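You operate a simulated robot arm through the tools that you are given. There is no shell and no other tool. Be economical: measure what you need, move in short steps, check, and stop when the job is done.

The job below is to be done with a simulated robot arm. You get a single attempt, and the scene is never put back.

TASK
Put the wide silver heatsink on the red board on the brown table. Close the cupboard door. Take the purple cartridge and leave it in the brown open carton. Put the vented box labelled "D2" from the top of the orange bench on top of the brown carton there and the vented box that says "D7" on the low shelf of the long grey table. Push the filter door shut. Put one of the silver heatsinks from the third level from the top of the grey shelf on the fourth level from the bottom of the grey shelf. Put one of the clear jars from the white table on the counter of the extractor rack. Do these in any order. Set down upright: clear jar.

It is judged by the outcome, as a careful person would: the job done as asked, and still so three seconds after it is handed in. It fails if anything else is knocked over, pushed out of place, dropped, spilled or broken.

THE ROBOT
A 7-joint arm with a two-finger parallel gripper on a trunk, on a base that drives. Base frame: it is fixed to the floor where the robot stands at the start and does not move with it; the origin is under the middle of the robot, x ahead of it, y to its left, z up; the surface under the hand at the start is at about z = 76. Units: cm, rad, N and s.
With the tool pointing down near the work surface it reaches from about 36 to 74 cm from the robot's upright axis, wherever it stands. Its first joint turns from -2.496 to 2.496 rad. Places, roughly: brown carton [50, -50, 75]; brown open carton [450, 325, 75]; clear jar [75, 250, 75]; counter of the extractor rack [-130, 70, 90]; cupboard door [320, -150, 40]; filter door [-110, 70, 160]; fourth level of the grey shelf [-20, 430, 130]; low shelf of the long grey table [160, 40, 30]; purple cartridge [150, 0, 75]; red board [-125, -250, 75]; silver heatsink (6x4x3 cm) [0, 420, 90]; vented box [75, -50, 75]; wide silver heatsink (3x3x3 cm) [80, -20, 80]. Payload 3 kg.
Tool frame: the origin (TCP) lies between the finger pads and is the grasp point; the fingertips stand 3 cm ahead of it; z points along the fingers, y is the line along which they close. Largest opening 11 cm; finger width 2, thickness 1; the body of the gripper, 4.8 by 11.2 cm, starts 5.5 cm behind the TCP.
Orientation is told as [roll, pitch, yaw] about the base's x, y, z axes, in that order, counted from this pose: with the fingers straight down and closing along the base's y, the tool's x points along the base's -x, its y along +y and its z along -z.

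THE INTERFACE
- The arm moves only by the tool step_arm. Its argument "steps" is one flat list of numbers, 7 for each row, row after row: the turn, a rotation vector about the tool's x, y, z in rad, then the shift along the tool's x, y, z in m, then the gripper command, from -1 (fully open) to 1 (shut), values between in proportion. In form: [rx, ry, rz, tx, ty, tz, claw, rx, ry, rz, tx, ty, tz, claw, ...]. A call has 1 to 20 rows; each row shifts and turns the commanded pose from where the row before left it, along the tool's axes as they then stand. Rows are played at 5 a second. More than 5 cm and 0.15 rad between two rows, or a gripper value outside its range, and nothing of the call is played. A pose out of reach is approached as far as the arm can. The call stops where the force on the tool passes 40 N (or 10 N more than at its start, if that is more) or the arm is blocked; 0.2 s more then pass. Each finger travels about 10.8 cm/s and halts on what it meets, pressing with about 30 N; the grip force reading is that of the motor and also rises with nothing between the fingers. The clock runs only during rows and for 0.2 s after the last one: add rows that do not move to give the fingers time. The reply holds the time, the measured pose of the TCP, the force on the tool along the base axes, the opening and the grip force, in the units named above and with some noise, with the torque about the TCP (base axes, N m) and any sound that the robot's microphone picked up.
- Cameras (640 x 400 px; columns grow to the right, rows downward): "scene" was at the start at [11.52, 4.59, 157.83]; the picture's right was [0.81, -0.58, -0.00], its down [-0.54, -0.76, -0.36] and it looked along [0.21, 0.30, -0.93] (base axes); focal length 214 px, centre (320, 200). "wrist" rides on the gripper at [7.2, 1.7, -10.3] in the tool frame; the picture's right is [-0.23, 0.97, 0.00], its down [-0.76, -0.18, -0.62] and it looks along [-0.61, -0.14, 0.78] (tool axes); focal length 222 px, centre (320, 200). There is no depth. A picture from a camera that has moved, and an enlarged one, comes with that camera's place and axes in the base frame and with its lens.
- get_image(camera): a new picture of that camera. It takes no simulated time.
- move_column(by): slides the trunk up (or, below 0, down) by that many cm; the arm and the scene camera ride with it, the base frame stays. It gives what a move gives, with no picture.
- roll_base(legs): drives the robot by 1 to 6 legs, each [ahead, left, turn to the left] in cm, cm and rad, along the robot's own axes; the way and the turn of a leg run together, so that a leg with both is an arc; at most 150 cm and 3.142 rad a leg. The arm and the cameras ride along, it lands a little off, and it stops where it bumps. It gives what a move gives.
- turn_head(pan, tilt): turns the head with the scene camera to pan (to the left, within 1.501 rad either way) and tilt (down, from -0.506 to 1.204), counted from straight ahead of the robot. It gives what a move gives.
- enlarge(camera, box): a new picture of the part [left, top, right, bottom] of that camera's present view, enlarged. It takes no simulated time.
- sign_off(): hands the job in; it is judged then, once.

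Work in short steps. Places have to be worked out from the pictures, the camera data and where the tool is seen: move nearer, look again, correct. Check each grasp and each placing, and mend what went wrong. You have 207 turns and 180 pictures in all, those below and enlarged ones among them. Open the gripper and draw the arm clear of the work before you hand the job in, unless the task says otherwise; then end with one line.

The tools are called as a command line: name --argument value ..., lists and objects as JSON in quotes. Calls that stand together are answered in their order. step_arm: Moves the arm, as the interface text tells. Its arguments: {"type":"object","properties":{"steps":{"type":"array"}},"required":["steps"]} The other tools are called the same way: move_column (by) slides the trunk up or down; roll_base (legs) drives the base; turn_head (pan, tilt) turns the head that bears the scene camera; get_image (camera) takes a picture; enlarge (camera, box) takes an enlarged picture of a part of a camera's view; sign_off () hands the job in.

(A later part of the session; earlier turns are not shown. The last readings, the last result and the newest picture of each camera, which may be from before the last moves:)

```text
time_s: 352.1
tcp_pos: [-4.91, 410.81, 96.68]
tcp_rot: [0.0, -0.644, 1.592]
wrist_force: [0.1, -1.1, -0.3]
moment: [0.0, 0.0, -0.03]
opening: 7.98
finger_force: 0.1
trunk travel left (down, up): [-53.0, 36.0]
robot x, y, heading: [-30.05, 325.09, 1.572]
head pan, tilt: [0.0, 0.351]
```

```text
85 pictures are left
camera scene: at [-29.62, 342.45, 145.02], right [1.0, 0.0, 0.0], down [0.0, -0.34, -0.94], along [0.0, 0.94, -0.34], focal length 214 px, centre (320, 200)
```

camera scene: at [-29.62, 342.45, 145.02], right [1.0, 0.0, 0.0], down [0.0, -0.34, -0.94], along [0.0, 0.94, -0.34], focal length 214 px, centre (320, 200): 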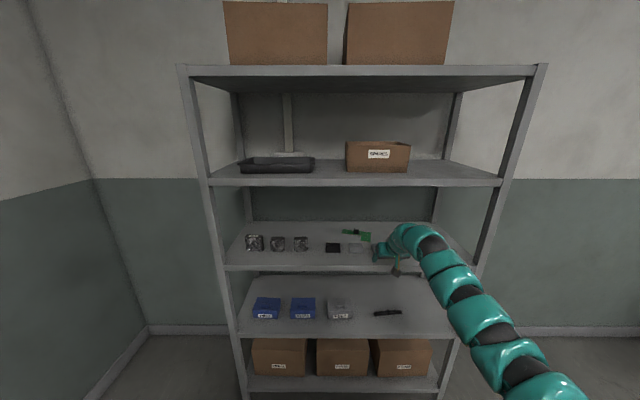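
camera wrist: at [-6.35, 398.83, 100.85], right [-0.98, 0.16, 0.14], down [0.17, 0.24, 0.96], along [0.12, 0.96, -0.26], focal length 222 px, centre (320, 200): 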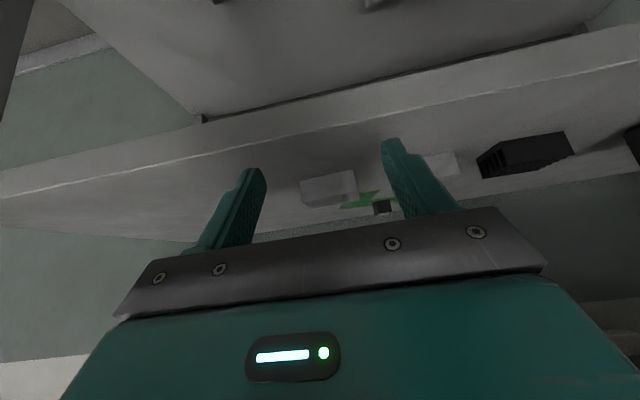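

Heatsink near face appears at y≈431, x≈-4. I go 10 cm closer and lower a little, then re-check.

roll_base --legs '[[10, -0.8, 0]]'

move_column --by -2

get_image --camera "wrist"

```text
time_s: 353.2
tcp_pos: [-4.12, 420.85, 96.58]
tcp_rot: [0.0, -0.644, 1.592]
wrist_force: [0.3, -0.1, -0.2]
moment: [0.0, -0.03, -0.01]
opening: 7.99
finger_force: 0.1
trunk travel left (down, up): [-53.0, 36.0]
robot x, y, heading: [-28.87, 334.97, 1.574]
head pan, tilt: [0.0, 0.351]
```

```text
time_s: 353.9
tcp_pos: [-4.13, 420.69, 94.94]
tcp_rot: [-0.001, -0.648, 1.592]
wrist_force: [1.9, 5.3, 10.5]
moment: [0.24, 0.04, -0.12]
opening: 7.95
finger_force: 0.0
trunk travel left (down, up): [-51.0, 38.0]
robot x, y, heading: [-28.94, 334.78, 1.577]
head pan, tilt: [0.0, 0.351]
```

```text
84 pictures are left
camera wrist: at [-5.63, 408.76, 99.01], right [-0.98, 0.16, 0.14], down [0.17, 0.23, 0.96], along [0.12, 0.96, -0.26], focal length 222 px, centre (320, 200)
```

wrist: 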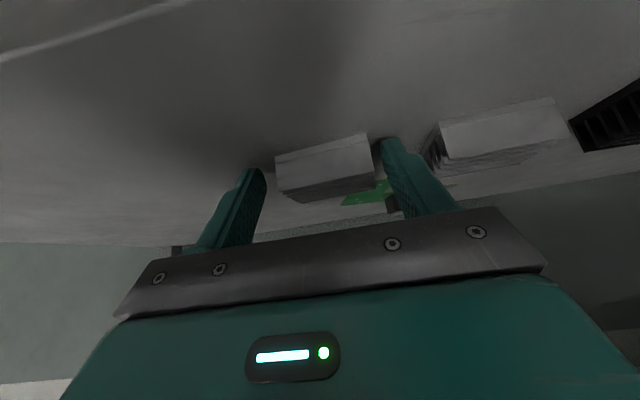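

Fingertips touch the shelf: its surface is actually ≈92 (front edge y≈414), heatsink centre ≈(-4.5,424). I raise 0.7 cm, advance 2 cm and grip.

move_column --by 0.9

roll_base --legs '[[2.2, 0, 0]]'

step_arm --steps '[0, 0, 0, 0, 0, 0, 1, 0, 0, 0, 0, 0, 0, 1, 0, 0, 0, 0, 0, 0, 1, 0, 0, 0, 0, 0, 0, 1]'

get_image --camera "wrist"

```text
time_s: 354.4
tcp_pos: [-4.14, 420.72, 95.65]
tcp_rot: [0.002, -0.641, 1.591]
wrist_force: [-0.7, 0.3, -0.5]
moment: [0.02, 0.0, 0.0]
opening: 7.97
finger_force: 0.1
trunk travel left (down, up): [-51.9, 37.1]
robot x, y, heading: [-29.05, 334.77, 1.574]
head pan, tilt: [0.0, 0.351]
```

```text
time_s: 355.2
tcp_pos: [-4.18, 422.97, 95.61]
tcp_rot: [0.002, -0.642, 1.593]
wrist_force: [-1.4, 0.2, -0.7]
moment: [0.0, 0.02, -0.02]
opening: 8.0
finger_force: 0.1
trunk travel left (down, up): [-51.9, 37.1]
robot x, y, heading: [-29.17, 337.45, 1.575]
head pan, tilt: [0.0, 0.351]
```

```text
time_s: 356.2
tcp_pos: [-4.3, 422.9, 95.81]
tcp_rot: [-0.002, -0.645, 1.593]
wrist_force: [0.9, -0.8, 1.4]
moment: [-0.05, 0.02, 0.03]
opening: 5.92
finger_force: 30.2
trunk travel left (down, up): [-51.9, 37.1]
robot x, y, heading: [-29.02, 337.29, 1.578]
head pan, tilt: [0.0, 0.351]
```

```text
83 pictures are left
camera wrist: at [-5.67, 410.95, 99.79], right [-0.98, 0.16, 0.14], down [0.17, 0.24, 0.96], along [0.12, 0.96, -0.26], focal length 222 px, centre (320, 200)
```

wrist: 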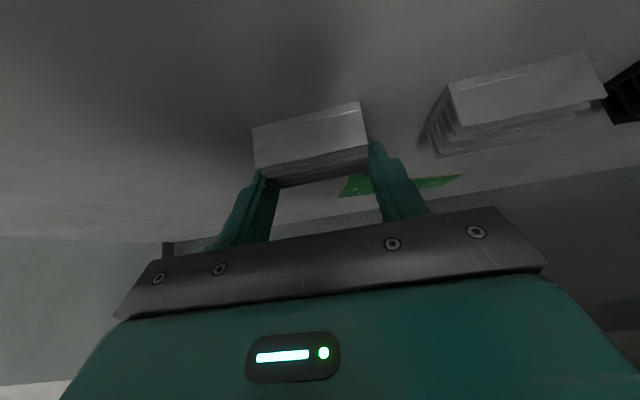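

Gripped (5.92). I lift a few cm and back out.

move_column --by 4

get_image --camera "wrist"

roll_base --legs '[[-42, 0, 0]]'

move_column --by 33

get_image --camera "wrist"

get_image --camera "scene"

```text
time_s: 357.1
tcp_pos: [-4.22, 422.9, 99.67]
tcp_rot: [0.002, -0.644, 1.592]
wrist_force: [-0.1, -0.1, -1.3]
moment: [0.01, 0.0, -0.02]
opening: 5.93
finger_force: 30.3
trunk travel left (down, up): [-55.9, 33.1]
robot x, y, heading: [-29.1, 336.85, 1.577]
head pan, tilt: [0.0, 0.351]
```

```text
82 pictures are left
camera wrist: at [-5.65, 410.98, 103.75], right [-0.98, 0.16, 0.14], down [0.17, 0.24, 0.96], along [0.12, 0.96, -0.26], focal length 222 px, centre (320, 200)
```

wrist: 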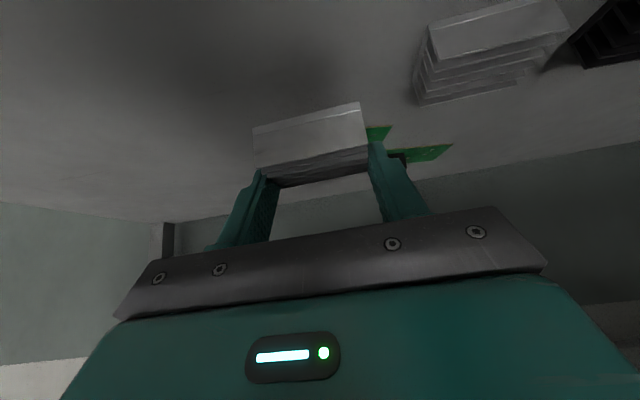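

```text
time_s: 359.7
tcp_pos: [-4.17, 380.73, 99.76]
tcp_rot: [0.0, -0.645, 1.595]
wrist_force: [-0.2, 0.4, -0.8]
moment: [0.0, 0.01, 0.02]
opening: 5.93
finger_force: 29.9
trunk travel left (down, up): [-55.9, 33.1]
robot x, y, heading: [-28.67, 295.1, 1.582]
head pan, tilt: [0.0, 0.351]
```

```text
time_s: 362.9
tcp_pos: [-4.09, 380.77, 132.74]
tcp_rot: [0.0, -0.645, 1.594]
wrist_force: [-0.5, -0.2, -1.1]
moment: [0.0, 0.01, -0.02]
opening: 5.9
finger_force: 30.0
trunk travel left (down, up): [-88.9, 0.1]
robot x, y, heading: [-28.85, 294.77, 1.581]
head pan, tilt: [0.0, 0.351]
```

```text
81 pictures are left
camera wrist: at [-5.6, 368.86, 136.76], right [-0.98, 0.16, 0.14], down [0.17, 0.24, 0.96], along [0.12, 0.96, -0.26], focal length 222 px, centre (320, 200)
```

wrist: 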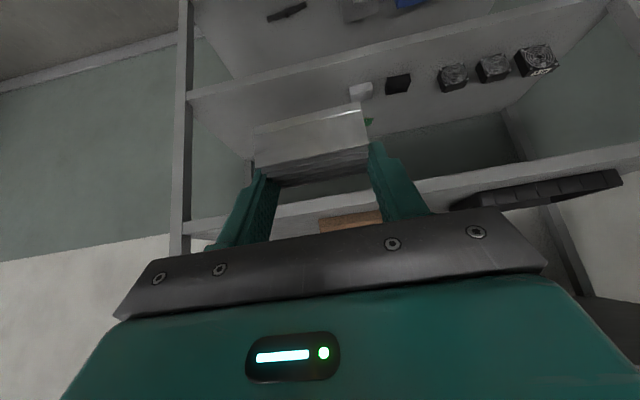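

```text
80 pictures are left
camera scene: at [-28.64, 312.37, 180.93], right [1.0, 0.01, 0.0], down [0.0, -0.34, -0.94], along [-0.01, 0.94, -0.34], focal length 214 px, centre (320, 200)
```

scene: 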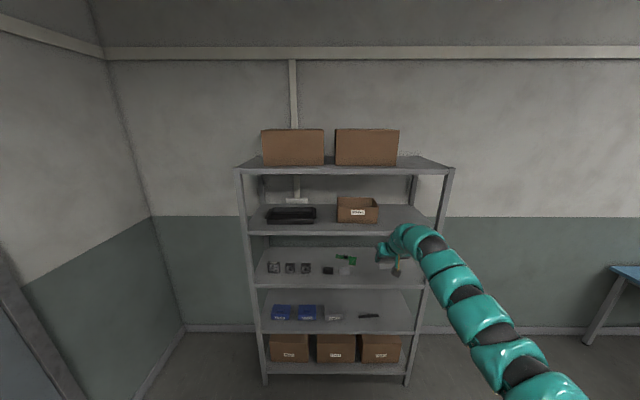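

Holding the heatsink. Free space on level 4 is to the right of the SPARES carton (x≈4–33). I raise a little more with the arm, shift right 23 cm, approach.

step_arm --steps '[0, 0, 0, -0.012, 0, -0.016, 1, 0, 0, 0, 0, 0, 0, 1]'

roll_base --legs '[[0, -23, 0], [24, 0, 0]]'

get_image --camera "wrist"

get_image --camera "scene"

```text
time_s: 363.5
tcp_pos: [-4.24, 380.89, 134.79]
tcp_rot: [-0.001, -0.642, 1.596]
wrist_force: [-1.1, 0.6, -0.6]
moment: [-0.01, -0.01, -0.01]
opening: 5.91
finger_force: 30.1
trunk travel left (down, up): [-88.9, 0.1]
robot x, y, heading: [-28.86, 295.02, 1.583]
head pan, tilt: [0.0, 0.351]
```

```text
time_s: 366.6
tcp_pos: [18.69, 405.09, 134.7]
tcp_rot: [0.001, -0.643, 1.594]
wrist_force: [0.7, 0.0, -0.6]
moment: [-0.06, -0.02, 0.03]
opening: 5.92
finger_force: 29.8
trunk travel left (down, up): [-88.9, 0.1]
robot x, y, heading: [-5.91, 319.38, 1.575]
head pan, tilt: [0.0, 0.351]
```

```text
79 pictures are left
camera wrist: at [17.21, 393.14, 138.76], right [-0.98, 0.16, 0.14], down [0.17, 0.24, 0.96], along [0.12, 0.96, -0.26], focal length 222 px, centre (320, 200)
```

wrist: 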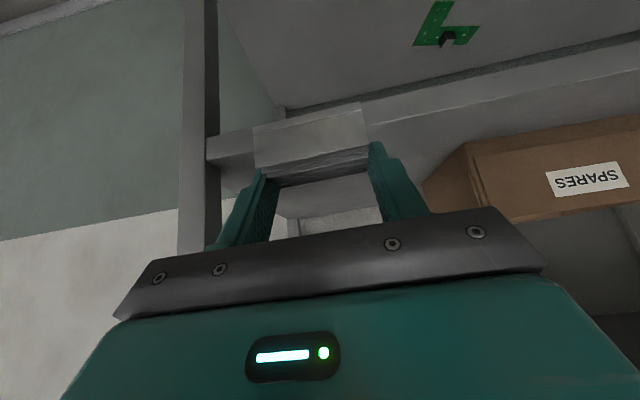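

```text
78 pictures are left
camera scene: at [-5.91, 336.71, 180.92], right [1.0, 0.01, 0.0], down [0.0, -0.34, -0.94], along [-0.01, 0.94, -0.34], focal length 214 px, centre (320, 200)
```

scene: 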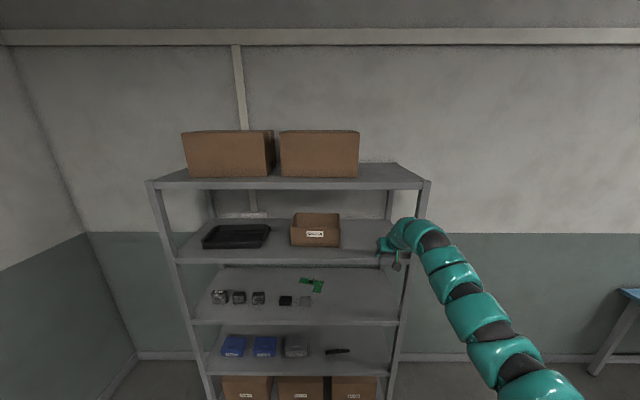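

To keep the arm clear of the right post I shift 7 cm left (x≈11.5, carton edge at ≈0.4), then advance to y≈419.

roll_base --legs '[[0, 7, 0], [14, 0, 0]]'

get_image --camera "wrist"

enlarge --camera "scene" --box '[280, 180, 480, 305]'

```text
time_s: 368.6
tcp_pos: [11.48, 419.0, 134.67]
tcp_rot: [0.002, -0.642, 1.594]
wrist_force: [-0.4, 1.8, -1.6]
moment: [-0.03, -0.01, -0.02]
opening: 5.9
finger_force: 29.9
trunk travel left (down, up): [-88.9, 0.1]
robot x, y, heading: [-13.34, 332.89, 1.576]
head pan, tilt: [0.0, 0.351]
```

```text
77 pictures are left
camera wrist: at [10.08, 407.03, 138.73], right [-0.98, 0.16, 0.14], down [0.17, 0.24, 0.96], along [0.12, 0.96, -0.26], focal length 222 px, centre (320, 200)
```

wrist: 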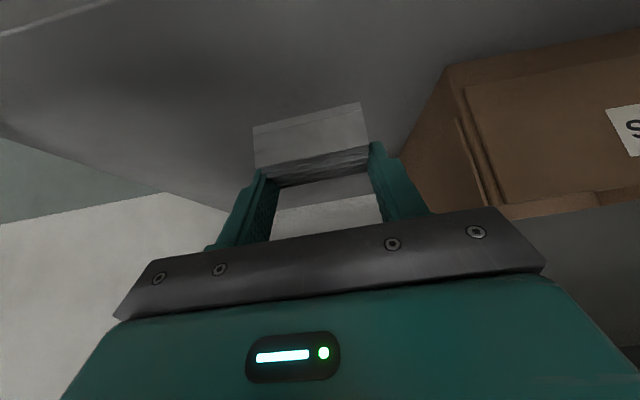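

```text
3.20 times, centred on (380, 242) of scene
camera zoom: at [-13.04, 350.62, 180.92], right [1.0, 0.01, 0.0], down [0.0, -0.34, -0.94], along [-0.01, 0.94, -0.34], focal length 686 px, centre (128, 64)
```

zoom: 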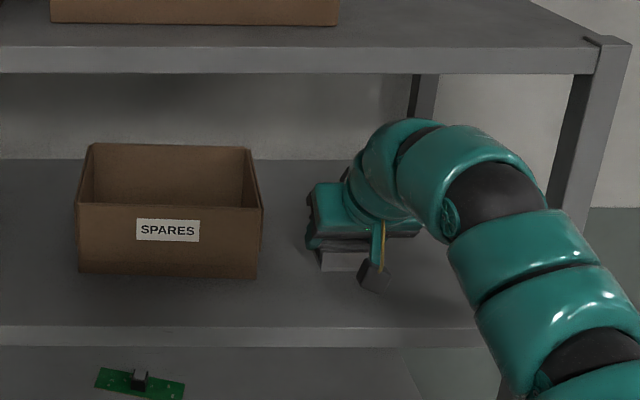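

Clear of carton and post. I lower in small steps to contact.

move_column --by -2.5

move_column --by -0.6

move_column --by -0.6

move_column --by -0.6

```text
time_s: 369.3
tcp_pos: [11.54, 418.85, 132.29]
tcp_rot: [0.001, -0.644, 1.593]
wrist_force: [0.3, -0.5, 0.1]
moment: [0.01, 0.03, 0.04]
opening: 5.9
finger_force: 30.2
trunk travel left (down, up): [-86.4, 2.6]
robot x, y, heading: [-13.5, 333.4, 1.579]
head pan, tilt: [0.0, 0.351]
```

```text
time_s: 369.8
tcp_pos: [11.47, 418.83, 131.59]
tcp_rot: [0.001, -0.644, 1.593]
wrist_force: [0.0, 0.1, -0.9]
moment: [0.01, -0.01, 0.03]
opening: 5.93
finger_force: 29.8
trunk travel left (down, up): [-85.8, 3.2]
robot x, y, heading: [-13.18, 333.4, 1.575]
head pan, tilt: [0.0, 0.351]
```

```text
time_s: 370.4
tcp_pos: [11.46, 418.89, 130.96]
tcp_rot: [0.0, -0.645, 1.594]
wrist_force: [0.2, -0.5, -0.3]
moment: [0.0, 0.01, 0.01]
opening: 5.94
finger_force: 30.2
trunk travel left (down, up): [-85.2, 3.8]
robot x, y, heading: [-12.86, 333.16, 1.578]
head pan, tilt: [0.0, 0.351]
```

```text
time_s: 370.9
tcp_pos: [11.48, 418.75, 130.73]
tcp_rot: [0.0, -0.649, 1.593]
wrist_force: [0.5, 4.7, 17.2]
moment: [-0.07, 0.18, -0.03]
opening: 5.94
finger_force: 30.0
trunk travel left (down, up): [-84.6, 4.4]
robot x, y, heading: [-13.3, 332.93, 1.577]
head pan, tilt: [0.0, 0.351]
```

Contact at 130.7. I release, open to 8 cm, lift slightly and back straight out.

step_arm --steps '[0, 0, 0, 0, 0, 0, -0.1, 0, 0, 0, 0, 0, 0, -0.45, 0, 0, 0, 0, 0, 0, -0.45]'

move_column --by 0.5

roll_base --legs '[[-36, 0, 0]]'

enlarge --camera "scene" --box '[240, 140, 480, 290]'

```text
time_s: 371.7
tcp_pos: [11.37, 418.86, 130.49]
tcp_rot: [0.0, -0.643, 1.593]
wrist_force: [-0.7, 0.3, -1.0]
moment: [-0.01, -0.01, -0.05]
opening: 7.96
finger_force: 0.1
trunk travel left (down, up): [-84.6, 4.4]
robot x, y, heading: [-13.04, 333.17, 1.577]
head pan, tilt: [0.0, 0.351]
```

```text
time_s: 372.3
tcp_pos: [11.5, 418.81, 131.01]
tcp_rot: [0.002, -0.644, 1.593]
wrist_force: [-0.1, 0.2, -0.4]
moment: [0.03, -0.02, 0.0]
opening: 7.98
finger_force: 0.0
trunk travel left (down, up): [-85.1, 3.9]
robot x, y, heading: [-13.36, 333.18, 1.58]
head pan, tilt: [0.0, 0.351]
```

```text
time_s: 374.6
tcp_pos: [11.73, 382.37, 130.83]
tcp_rot: [0.003, -0.644, 1.592]
wrist_force: [0.2, 0.0, 0.9]
moment: [-0.04, 0.01, 0.02]
opening: 7.98
finger_force: 0.1
trunk travel left (down, up): [-85.1, 3.9]
robot x, y, heading: [-12.94, 296.35, 1.577]
head pan, tilt: [0.0, 0.351]
```

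```text
2.67 times, centred on (360, 215) of scene
camera zoom: at [-12.75, 313.87, 177.14], right [1.0, 0.01, 0.0], down [0.0, -0.34, -0.94], along [-0.01, 0.94, -0.34], focal length 572 px, centre (213, 160)
```

zoom: 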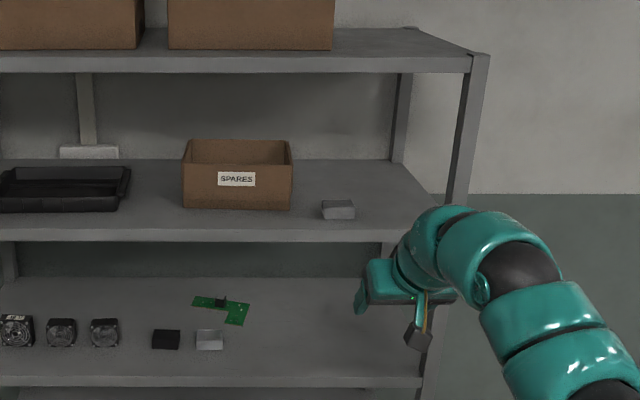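

Heatsink sits on level 4. Now the jars: I turn to face the white table and look.

roll_base --legs '[[0, 18, 0], [0, 0, -1.577]]'

turn_head --pan -0.35 --tilt 0.85

get_image --camera "scene"

get_image --camera "wrist"

```text
time_s: 379.9
tcp_pos: [54.67, 271.66, 130.94]
tcp_rot: [0.001, -0.643, 0.019]
wrist_force: [-0.1, 0.2, -0.5]
moment: [0.02, -0.02, 0.01]
opening: 7.98
finger_force: 0.0
trunk travel left (down, up): [-85.1, 3.9]
robot x, y, heading: [-31.28, 296.31, 0.0]
head pan, tilt: [0.0, 0.351]
```

```text
time_s: 380.9
tcp_pos: [54.71, 271.59, 130.87]
tcp_rot: [0.001, -0.643, 0.019]
wrist_force: [-0.1, -0.3, 0.4]
moment: [0.01, 0.0, -0.01]
opening: 7.96
finger_force: 0.0
trunk travel left (down, up): [-85.1, 3.9]
robot x, y, heading: [-30.9, 296.3, 0.003]
head pan, tilt: [-0.351, 0.85]
```

```text
74 pictures are left
camera scene: at [-15.41, 293.87, 172.78], right [-0.34, -0.94, 0.0], down [-0.71, 0.25, -0.66], along [0.62, -0.22, -0.75], focal length 214 px, centre (320, 200)
```

scene: 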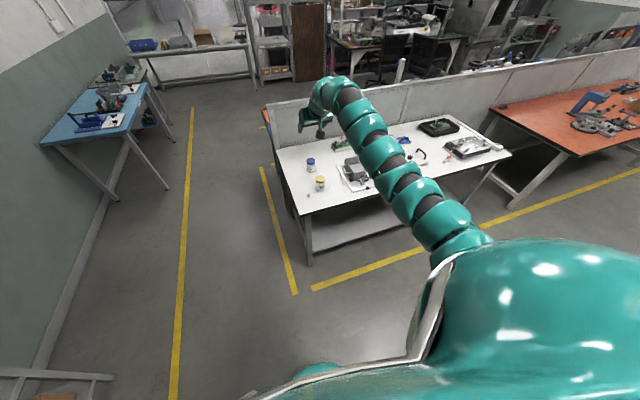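

```text
73 pictures are left
camera wrist: at [42.65, 273.11, 135.01], right [0.16, 0.98, 0.14], down [0.24, -0.17, 0.96], along [0.96, -0.12, -0.26], focal length 222 px, centre (320, 200)
```

wrist: 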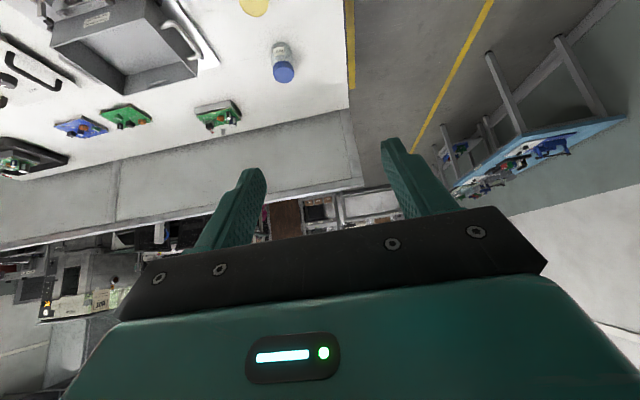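

Two capped jars are visible at the table's left end. I enlarge them.

enlarge --camera "scene" --box '[270, 130, 390, 205]'

```text
5.33 times, centred on (330, 168) of scene
camera zoom: at [-15.41, 293.87, 172.78], right [-0.34, -0.94, 0.0], down [-0.71, 0.25, -0.66], along [0.62, -0.22, -0.75], focal length 1144 px, centre (267, 373)
```

zoom: 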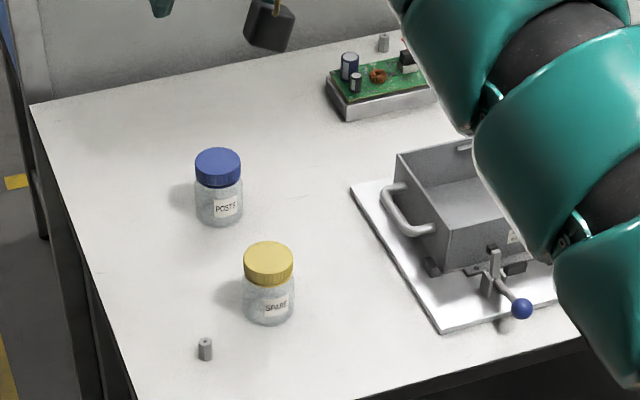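

I'll take the yellow-capped jar at about (74,262), 8.5 tall, 5.6 wide. I position above and in front of it.

roll_base --legs '[[8, -9.5, 0]]'

step_arm --steps '[0, 0, 0, 0, 0, 0, -0.7, 0, 0, 0, 0, 0, 0, -0.7]'

move_column --by -36

get_image --camera "wrist"

```text
time_s: 382.1
tcp_pos: [62.84, 261.92, 130.9]
tcp_rot: [0.002, -0.643, 0.019]
wrist_force: [0.1, -0.6, -0.3]
moment: [-0.02, 0.01, -0.02]
opening: 7.98
finger_force: 0.1
trunk travel left (down, up): [-85.1, 3.9]
robot x, y, heading: [-23.1, 287.17, 0.01]
head pan, tilt: [-0.351, 0.85]
```

```text
time_s: 382.7
tcp_pos: [62.79, 262.03, 130.83]
tcp_rot: [0.002, -0.642, 0.018]
wrist_force: [-0.3, -0.4, -0.2]
moment: [0.02, 0.04, 0.03]
opening: 9.36
finger_force: 0.0
trunk travel left (down, up): [-85.1, 3.9]
robot x, y, heading: [-23.02, 286.92, 0.007]
head pan, tilt: [-0.351, 0.85]
```

```text
time_s: 386.2
tcp_pos: [62.73, 262.09, 94.94]
tcp_rot: [0.001, -0.645, 0.019]
wrist_force: [1.0, 0.5, 1.1]
moment: [-0.03, 0.01, -0.02]
opening: 9.36
finger_force: 0.0
trunk travel left (down, up): [-49.1, 39.9]
robot x, y, heading: [-22.97, 286.89, 0.012]
head pan, tilt: [-0.351, 0.85]
```

```text
71 pictures are left
camera wrist: at [50.74, 263.57, 99.01], right [0.16, 0.98, 0.14], down [0.24, -0.17, 0.96], along [0.96, -0.12, -0.26], focal length 222 px, centre (320, 200)
```

wrist: 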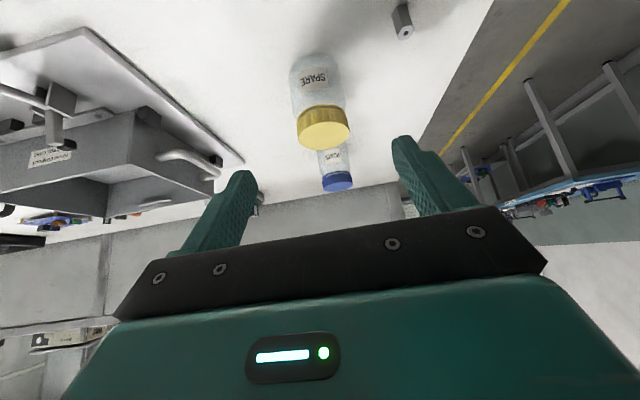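

Triangulated: jar axis (71.9,262.8), cap top 86.6, table ≈78.2. I lower to z≈83 in front of the jar, then advance so the fingers straddle it.

move_column --by -11.8

roll_base --legs '[[5, 0.6, 0]]'

get_image --camera "wrist"

```text
time_s: 387.7
tcp_pos: [62.89, 262.12, 83.12]
tcp_rot: [0.001, -0.642, 0.02]
wrist_force: [0.3, -0.6, -0.2]
moment: [-0.01, -0.03, -0.01]
opening: 9.35
finger_force: 0.1
trunk travel left (down, up): [-37.3, 51.7]
robot x, y, heading: [-23.01, 287.23, 0.006]
head pan, tilt: [-0.351, 0.85]
```

```text
time_s: 388.6
tcp_pos: [67.74, 262.54, 83.05]
tcp_rot: [0.001, -0.641, 0.019]
wrist_force: [0.3, 0.3, 0.1]
moment: [-0.02, 0.01, -0.01]
opening: 9.39
finger_force: 0.0
trunk travel left (down, up): [-37.3, 51.7]
robot x, y, heading: [-18.03, 287.89, 0.004]
head pan, tilt: [-0.351, 0.85]
```

```text
70 pictures are left
camera wrist: at [55.7, 264.18, 87.17], right [0.16, 0.98, 0.14], down [0.24, -0.17, 0.96], along [0.96, -0.12, -0.26], focal length 222 px, centre (320, 200)
```

wrist: 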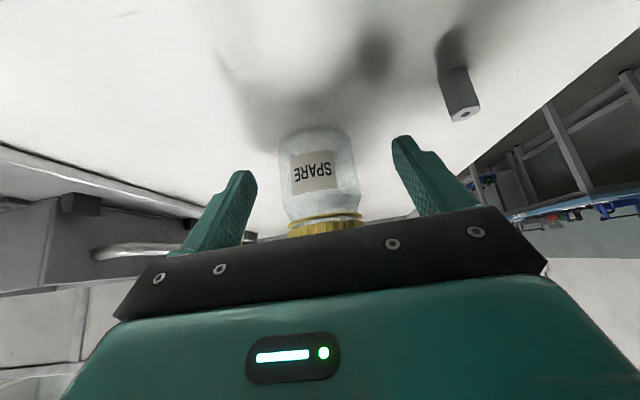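

Straddling fine. I advance 3.5 cm more and close.

roll_base --legs '[[3.4, 0, 0]]'

step_arm --steps '[0, 0, 0, 0, 0, 0, 0.2, 0, 0, 0, 0, 0, 0, 1, 0, 0, 0, 0, 0, 0, 1, 0, 0, 0, 0, 0, 0, 1]'

get_image --camera "wrist"

```text
time_s: 389.5
tcp_pos: [71.19, 262.58, 83.08]
tcp_rot: [0.002, -0.644, 0.02]
wrist_force: [-1.3, -0.2, 0.1]
moment: [-0.01, 0.01, 0.02]
opening: 9.35
finger_force: 0.1
trunk travel left (down, up): [-37.3, 51.7]
robot x, y, heading: [-14.41, 287.58, 0.006]
head pan, tilt: [-0.351, 0.85]
```

```text
time_s: 390.5
tcp_pos: [71.18, 262.64, 83.08]
tcp_rot: [0.002, -0.642, 0.021]
wrist_force: [-0.2, 0.0, 1.3]
moment: [0.07, -0.01, -0.01]
opening: 5.91
finger_force: 30.2
trunk travel left (down, up): [-37.3, 51.7]
robot x, y, heading: [-14.5, 287.31, 0.002]
head pan, tilt: [-0.351, 0.85]
```

```text
69 pictures are left
camera wrist: at [59.06, 264.18, 87.2], right [0.16, 0.98, 0.14], down [0.24, -0.17, 0.96], along [0.96, -0.12, -0.26], focal length 222 px, centre (320, 200)
```

wrist: 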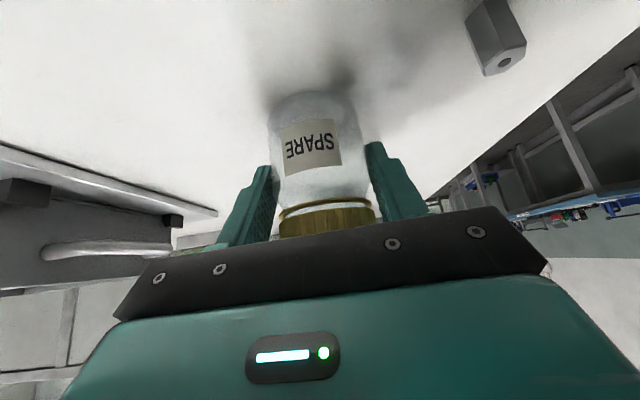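

Jar gripped (5.91). I lift, back out, turn to −y and head down the aisle toward the extractor rack.

move_column --by 24

roll_base --legs '[[-14, 0, 0], [0, 0, -1.57], [145, 0, 0]]'

turn_head --pan -0.7 --tilt 0.45

get_image --camera "scene"

```text
time_s: 393.0
tcp_pos: [71.16, 262.61, 107.04]
tcp_rot: [0.002, -0.641, 0.019]
wrist_force: [-0.7, -0.2, -0.8]
moment: [0.0, 0.04, -0.02]
opening: 5.9
finger_force: 30.2
trunk travel left (down, up): [-61.3, 27.7]
robot x, y, heading: [-14.58, 287.41, 0.001]
head pan, tilt: [-0.351, 0.85]
```

```text
time_s: 404.9
tcp_pos: [-50.9, 56.78, 107.07]
tcp_rot: [0.003, -0.641, -1.541]
wrist_force: [0.0, 0.0, -0.7]
moment: [0.02, 0.0, 0.02]
opening: 5.91
finger_force: 29.8
trunk travel left (down, up): [-61.3, 27.7]
robot x, y, heading: [-27.28, 142.44, -1.557]
head pan, tilt: [-0.351, 0.85]
```

```text
time_s: 405.8
tcp_pos: [-50.87, 56.82, 107.24]
tcp_rot: [0.001, -0.642, -1.542]
wrist_force: [-0.5, -0.2, -1.0]
moment: [0.05, 0.02, 0.02]
opening: 5.91
finger_force: 30.1
trunk travel left (down, up): [-61.3, 27.7]
robot x, y, heading: [-27.17, 142.9, -1.557]
head pan, tilt: [-0.7, 0.45]
```

```text
68 pictures are left
camera scene: at [-32.37, 127.68, 152.4], right [-0.77, 0.63, 0.0], down [0.28, 0.34, -0.9], along [-0.57, -0.7, -0.44], focal length 214 px, centre (320, 200)
```

scene: 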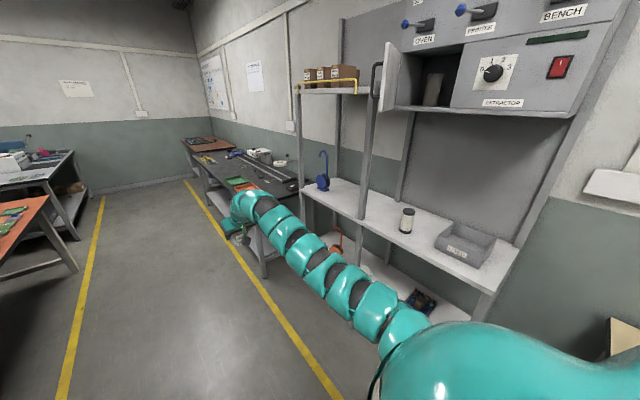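

The counter front is at x≈-115, z≈90; free space lies at y≈20–60 left of the front post. I position in the aisle's bench side to turn safely and face the rack.

roll_base --legs '[[0, 30, 0], [129, 0, 0], [0, 0, -1.584]]'

turn_head --pan -0.15 --tilt 0.4

get_image --camera "scene"

```text
time_s: 417.8
tcp_pos: [-80.66, 39.11, 107.12]
tcp_rot: [0.001, -0.642, -3.123]
wrist_force: [0.0, -0.2, -1.4]
moment: [-0.01, 0.0, -0.01]
opening: 5.91
finger_force: 30.0
trunk travel left (down, up): [-61.3, 27.7]
robot x, y, heading: [5.05, 13.96, -3.138]
head pan, tilt: [-0.7, 0.45]
```

```text
time_s: 418.7
tcp_pos: [-80.67, 39.07, 107.07]
tcp_rot: [0.001, -0.642, -3.121]
wrist_force: [0.4, 0.1, 0.1]
moment: [-0.01, -0.01, -0.02]
opening: 5.88
finger_force: 30.4
trunk travel left (down, up): [-61.3, 27.7]
robot x, y, heading: [4.98, 13.91, -3.136]
head pan, tilt: [-0.15, 0.4]
```

```text
67 pictures are left
camera scene: at [-11.96, 15.57, 152.88], right [0.15, 0.99, 0.0], down [0.39, -0.06, -0.92], along [-0.91, 0.13, -0.39], focal length 214 px, centre (320, 200)
```

scene: 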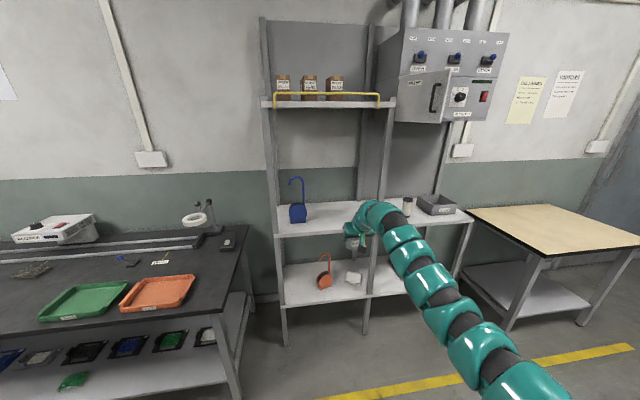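

The bay between posts (y 7–61) is free around y≈40. I advance 28 cm and check with the wrist camera.

roll_base --legs '[[28, 0, 0]]'

get_image --camera "wrist"

get_image --camera "scene"

```text
time_s: 420.7
tcp_pos: [-108.76, 38.96, 106.93]
tcp_rot: [0.001, -0.643, -3.123]
wrist_force: [-0.1, 0.4, -0.7]
moment: [0.01, -0.01, 0.03]
opening: 5.91
finger_force: 29.8
trunk travel left (down, up): [-61.3, 27.7]
robot x, y, heading: [-23.29, 13.76, -3.133]
head pan, tilt: [-0.15, 0.4]
```

```text
66 pictures are left
camera wrist: at [-96.84, 37.61, 111.12], right [-0.16, -0.98, 0.14], down [-0.24, 0.17, 0.95], along [-0.96, 0.12, -0.26], focal length 222 px, centre (320, 200)
```

wrist: 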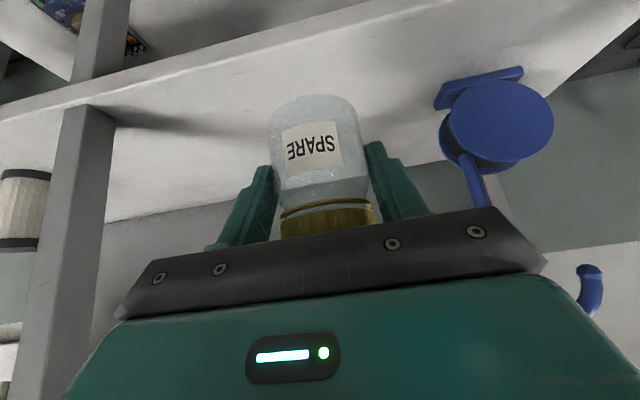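

```text
65 pictures are left
camera scene: at [-40.12, 15.44, 152.86], right [0.15, 0.99, 0.0], down [0.39, -0.06, -0.92], along [-0.91, 0.13, -0.39], focal length 214 px, centre (320, 200)
```

scene: 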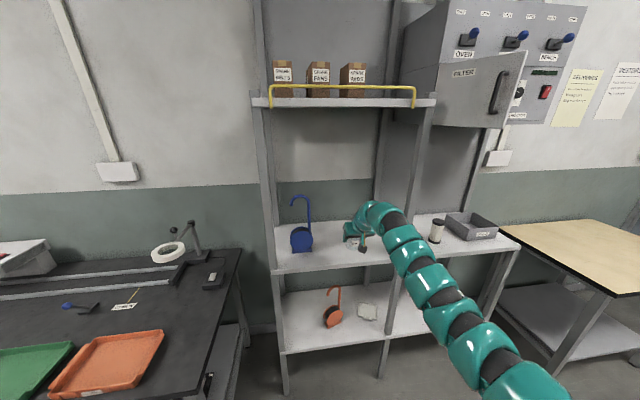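

Clear. I advance 13 cm and lower in steps.

roll_base --legs '[[13, 0, 0]]'

move_column --by -9.5

get_image --camera "wrist"

```text
time_s: 422.0
tcp_pos: [-122.02, 38.93, 106.91]
tcp_rot: [0.002, -0.641, -3.123]
wrist_force: [-0.4, -0.1, -0.8]
moment: [0.02, -0.04, -0.01]
opening: 5.9
finger_force: 30.2
trunk travel left (down, up): [-61.3, 27.7]
robot x, y, heading: [-36.0, 13.99, -3.134]
head pan, tilt: [-0.15, 0.4]
```

```text
time_s: 423.3
tcp_pos: [-121.72, 38.92, 97.54]
tcp_rot: [0.001, -0.643, -3.123]
wrist_force: [-0.4, 0.4, -0.7]
moment: [-0.02, -0.04, 0.0]
opening: 5.92
finger_force: 29.8
trunk travel left (down, up): [-51.8, 37.2]
robot x, y, heading: [-35.91, 13.88, -3.142]
head pan, tilt: [-0.15, 0.4]
```

```text
64 pictures are left
camera wrist: at [-109.81, 37.53, 101.68], right [-0.16, -0.98, 0.14], down [-0.24, 0.17, 0.96], along [-0.96, 0.12, -0.26], focal length 222 px, centre (320, 200)
```

wrist: 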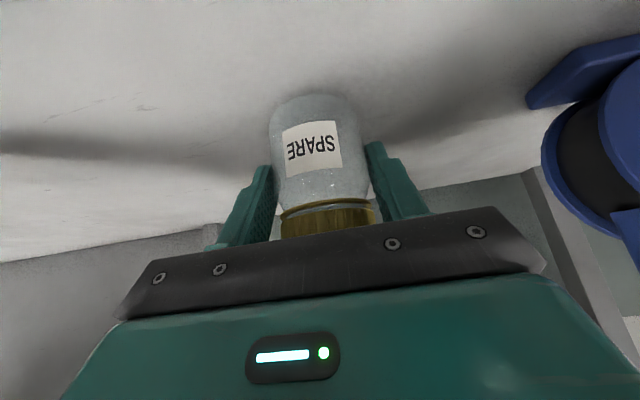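

move_column --by -0.6

move_column --by -0.6

move_column --by -0.6

move_column --by -0.6

```text
time_s: 423.8
tcp_pos: [-121.89, 38.95, 97.13]
tcp_rot: [0.001, -0.647, -3.122]
wrist_force: [-1.5, 0.7, 6.6]
moment: [0.07, 0.11, 0.04]
opening: 5.88
finger_force: 29.7
trunk travel left (down, up): [-51.2, 37.8]
robot x, y, heading: [-36.32, 13.97, -3.137]
head pan, tilt: [-0.15, 0.4]
```

```text
time_s: 424.4
tcp_pos: [-121.69, 38.82, 96.89]
tcp_rot: [0.0, -0.65, -3.122]
wrist_force: [-5.6, 0.7, 28.4]
moment: [0.06, 0.48, 0.01]
opening: 6.0
finger_force: 30.1
trunk travel left (down, up): [-50.6, 38.4]
robot x, y, heading: [-36.18, 14.32, -3.133]
head pan, tilt: [-0.15, 0.4]
```

```text
time_s: 424.9
tcp_pos: [-121.47, 38.75, 95.82]
tcp_rot: [0.002, -0.645, -3.122]
wrist_force: [3.4, -0.5, 23.5]
moment: [-0.05, 0.33, -0.01]
opening: 5.86
finger_force: 30.0
trunk travel left (down, up): [-50.0, 39.0]
robot x, y, heading: [-36.02, 14.04, -3.138]
head pan, tilt: [-0.15, 0.4]
```

```text
time_s: 425.5
tcp_pos: [-121.45, 38.79, 95.45]
tcp_rot: [0.0, -0.645, -3.123]
wrist_force: [3.6, 0.2, 26.3]
moment: [-0.12, 0.42, 0.01]
opening: 5.85
finger_force: 30.4
trunk travel left (down, up): [-49.4, 39.6]
robot x, y, heading: [-36.0, 14.25, -3.139]
head pan, tilt: [-0.15, 0.4]
```

Contact came at ≈97; the jar slipped slightly in the grip but should be standing. I check and release.

get_image --camera "wrist"

step_arm --steps '[0, 0, 0, 0, 0, 0, -0.1, 0, 0, 0, 0, 0, 0, -0.6, 0, 0, 0, 0, 0, 0, -0.7]'

get_image --camera "wrist"

```text
63 pictures are left
camera wrist: at [-109.55, 37.45, 99.52], right [-0.16, -0.98, 0.14], down [-0.24, 0.17, 0.96], along [-0.96, 0.12, -0.26], focal length 222 px, centre (320, 200)
```

wrist: 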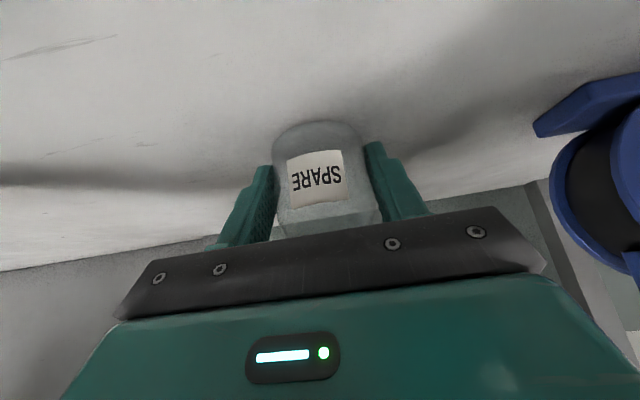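

```text
time_s: 426.3
tcp_pos: [-121.84, 38.85, 95.14]
tcp_rot: [0.004, -0.644, -3.122]
wrist_force: [0.1, 0.4, 0.2]
moment: [-0.01, 0.02, -0.02]
opening: 9.34
finger_force: 0.0
trunk travel left (down, up): [-49.4, 39.6]
robot x, y, heading: [-35.71, 13.97, -3.136]
head pan, tilt: [-0.15, 0.4]
```

```text
62 pictures are left
camera wrist: at [-109.81, 37.55, 99.24], right [-0.16, -0.98, 0.14], down [-0.24, 0.17, 0.95], along [-0.96, 0.12, -0.26], focal length 222 px, centre (320, 200)
```

wrist: 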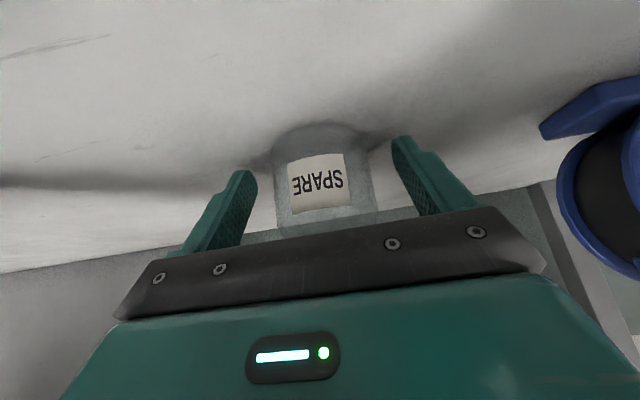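

Released; jar stands upright. I rise slightly and back out.

move_column --by 1.5

roll_base --legs '[[-30, 0, 0]]'

get_image --camera "scene"

get_image --camera "wrist"

```text
time_s: 426.9
tcp_pos: [-121.89, 38.78, 96.69]
tcp_rot: [0.004, -0.642, -3.123]
wrist_force: [-0.2, -0.3, 0.2]
moment: [-0.02, -0.02, -0.01]
opening: 9.38
finger_force: 0.0
trunk travel left (down, up): [-50.9, 38.1]
robot x, y, heading: [-36.14, 14.02, -3.139]
head pan, tilt: [-0.15, 0.4]
```

```text
time_s: 428.9
tcp_pos: [-92.25, 38.95, 96.77]
tcp_rot: [0.002, -0.642, -3.122]
wrist_force: [0.9, 0.7, -1.0]
moment: [-0.01, 0.04, 0.0]
opening: 9.35
finger_force: 0.1
trunk travel left (down, up): [-50.9, 38.1]
robot x, y, heading: [-6.68, 14.38, -3.136]
head pan, tilt: [-0.15, 0.4]
```

```text
61 pictures are left
camera scene: at [-23.33, 15.51, 142.49], right [0.15, 0.99, 0.0], down [0.38, -0.06, -0.92], along [-0.91, 0.13, -0.39], focal length 214 px, centre (320, 200)
```

scene: 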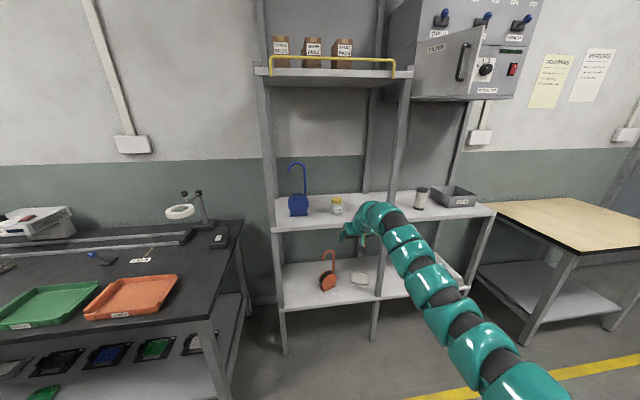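

```text
60 pictures are left
camera wrist: at [-80.1, 37.71, 100.82], right [-0.16, -0.98, 0.14], down [-0.24, 0.17, 0.96], along [-0.96, 0.12, -0.26], focal length 222 px, centre (320, 200)
```

wrist: 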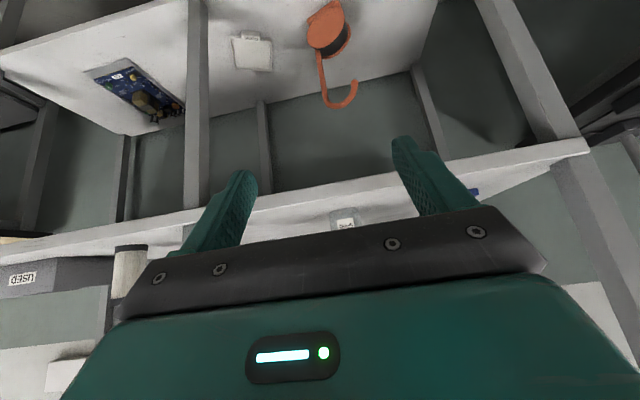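

Jar is upright on the counter. The filter door stands ~90° open: hinge ≈(-126,72), free edge ≈(-93,73.5), z 147–166. I need more height: raise trunk, and tilt the hand toward horizontal while raising the arm.

roll_base --legs '[[-12, 0, 0]]'

move_column --by 38

step_arm --steps '[0, -0.13, 0, -0.024, 0, -0.032, 1, 0, -0.13, 0, -0.028, 0, -0.029, 1, 0, -0.13, 0, -0.031, 0, -0.025, 1, 0, -0.13, 0, -0.034, 0, -0.021, 1, 0, -0.13, 0, -0.037, 0, -0.016, 1, 0, 0, 0, -0.038, 0, -0.011, 1, 0, 0, 0, 0, 0, 0, 1]'

```text
time_s: 430.2
tcp_pos: [-80.16, 39.21, 96.77]
tcp_rot: [0.0, -0.645, -3.124]
wrist_force: [0.7, -0.1, 0.4]
moment: [0.02, 0.01, -0.01]
opening: 9.34
finger_force: 0.1
trunk travel left (down, up): [-50.9, 38.1]
robot x, y, heading: [5.22, 13.87, -3.136]
head pan, tilt: [-0.15, 0.4]
```

```text
time_s: 433.8
tcp_pos: [-80.28, 39.11, 134.8]
tcp_rot: [0.003, -0.641, -3.125]
wrist_force: [0.5, 0.1, 0.1]
moment: [0.01, 0.01, 0.06]
opening: 9.33
finger_force: 0.1
trunk travel left (down, up): [-88.9, 0.1]
robot x, y, heading: [5.61, 14.26, -3.138]
head pan, tilt: [-0.15, 0.4]
```

```text
time_s: 435.4
tcp_pos: [-80.1, 39.13, 158.7]
tcp_rot: [0.005, -1.294, -3.128]
wrist_force: [0.0, -0.1, -0.6]
moment: [-0.02, -0.05, -0.01]
opening: 0.0
finger_force: 30.2
trunk travel left (down, up): [-88.9, 0.1]
robot x, y, heading: [5.64, 14.27, -3.135]
head pan, tilt: [-0.15, 0.4]
```

Height 158.7 reached with fingers near-horizontal. I shift right toward the door (stopping short) and look.

roll_base --legs '[[0, -24, 0], [8, 0, 0]]'

turn_head --pan -0.35 --tilt 0.1

get_image --camera "scene"

get_image --camera "wrist"

```text
time_s: 437.9
tcp_pos: [-88.29, 63.14, 158.59]
tcp_rot: [0.006, -1.292, -3.128]
wrist_force: [-0.1, -0.8, -0.3]
moment: [-0.05, 0.02, 0.02]
opening: 0.02
finger_force: 29.9
trunk travel left (down, up): [-88.9, 0.1]
robot x, y, heading: [-2.64, 37.71, -3.14]
head pan, tilt: [-0.15, 0.4]
```

```text
time_s: 438.7
tcp_pos: [-88.1, 63.19, 158.74]
tcp_rot: [0.005, -1.292, -3.129]
wrist_force: [-0.7, 0.6, -0.2]
moment: [0.02, 0.0, -0.02]
opening: 0.03
finger_force: 29.8
trunk travel left (down, up): [-88.9, 0.1]
robot x, y, heading: [-2.73, 37.94, -3.14]
head pan, tilt: [-0.351, 0.099]
```

```text
59 pictures are left
camera scene: at [-18.94, 41.19, 183.27], right [0.34, 0.94, 0.0], down [0.09, -0.03, -0.99], along [-0.94, 0.34, -0.1], focal length 214 px, centre (320, 200)
```

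scene: 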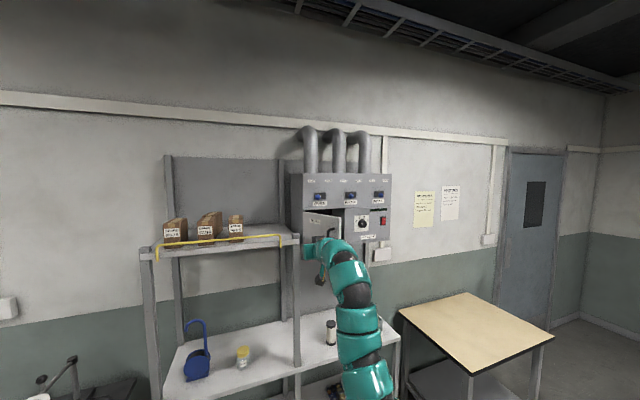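

```text
58 pictures are left
camera wrist: at [-76.09, 61.71, 154.76], right [-0.05, -0.97, 0.22], down [0.39, 0.19, 0.9], along [-0.92, 0.13, 0.37], focal length 222 px, centre (320, 200)
```

wrist: 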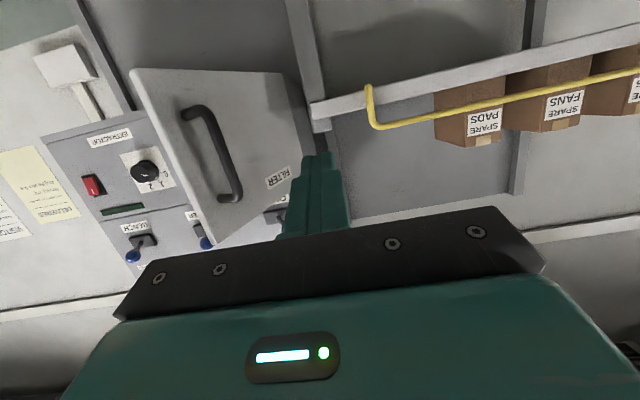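

The door is about 68° open: hinge ≈(-126,67.5), free edge ≈(-98,79). I move the fingertip against its outer face near the free edge and push along the closing arc.

roll_base --legs '[[8.4, -10.8, 0], [5.7, -12.4, 0]]'

get_image --camera "wrist"

enlarge --camera "scene" --box '[240, 140, 440, 265]'

```text
time_s: 440.4
tcp_pos: [-97.2, 75.93, 158.22]
tcp_rot: [0.019, -1.28, 3.137]
wrist_force: [0.5, 1.1, -0.9]
moment: [0.01, 0.01, 0.05]
opening: 0.01
finger_force: 29.7
trunk travel left (down, up): [-88.9, 0.1]
robot x, y, heading: [-11.57, 50.11, 3.146]
head pan, tilt: [-0.351, 0.099]
stopped in leg 2: the force on the tool passed its limit at 45 N (the readings are from after the stop); the commanded pose is now the measured one
```

```text
57 pictures are left
camera wrist: at [-85.17, 74.41, 154.38], right [-0.05, -0.97, 0.22], down [0.38, 0.19, 0.91], along [-0.92, 0.13, 0.36], focal length 222 px, centre (320, 200)
```

wrist: 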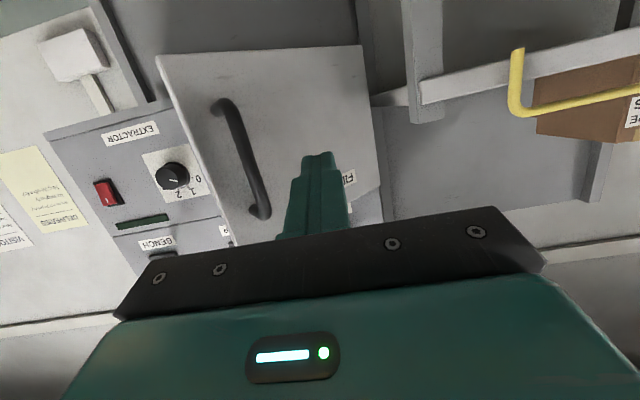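

```text
3.20 times, centred on (340, 202) of scene
camera zoom: at [-28.08, 53.79, 183.27], right [0.34, 0.94, 0.0], down [0.09, -0.04, -0.99], along [-0.93, 0.34, -0.1], focal length 686 px, centre (256, 192)
```

zoom: 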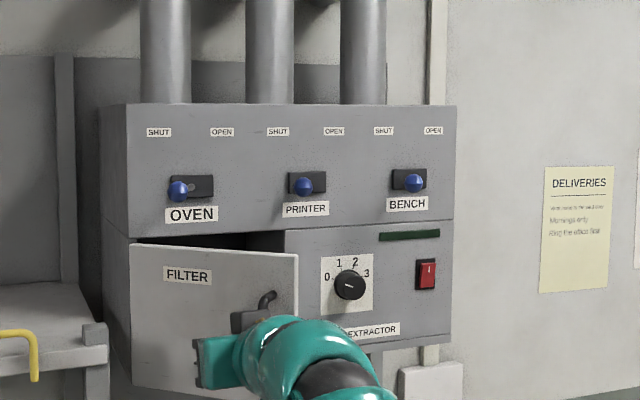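

The door was knocked to about 45° (free edge ≈(-107,88.5)). I continue pushing diagonally in smaller legs.

roll_base --legs '[[4, -4, 0], [4, -4, 0], [4, -3, 0]]'

get_image --camera "wrist"

enlarge --camera "scene" --box '[240, 140, 440, 265]'

```text
time_s: 442.4
tcp_pos: [-109.59, 86.84, 157.97]
tcp_rot: [0.017, -1.277, 3.14]
wrist_force: [-1.2, 0.6, -0.5]
moment: [0.0, 0.03, 0.02]
opening: 0.0
finger_force: 30.0
trunk travel left (down, up): [-88.9, 0.1]
robot x, y, heading: [-23.71, 60.6, 3.14]
head pan, tilt: [-0.351, 0.099]
```

```text
55 pictures are left
camera wrist: at [-97.54, 85.4, 154.18], right [-0.05, -0.97, 0.22], down [0.37, 0.19, 0.91], along [-0.93, 0.13, 0.35], focal length 222 px, centre (320, 200)
```

wrist: 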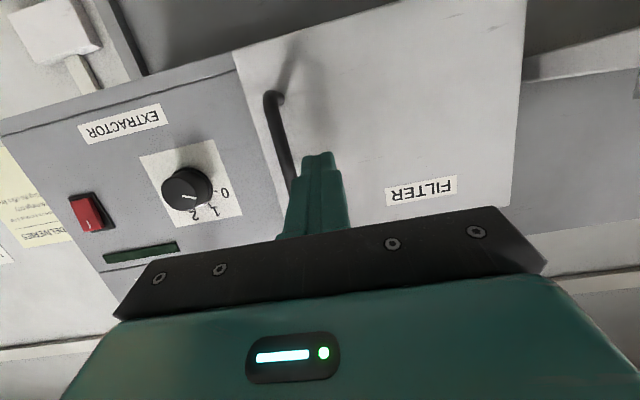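

```text
3.20 times, centred on (340, 202) of scene
camera zoom: at [-40.49, 64.8, 183.23], right [0.34, 0.94, 0.0], down [0.1, -0.04, -0.99], along [-0.93, 0.34, -0.1], focal length 686 px, centre (256, 192)
```

zoom: 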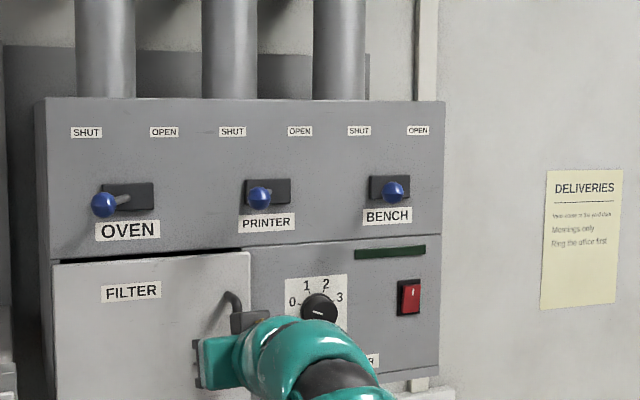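

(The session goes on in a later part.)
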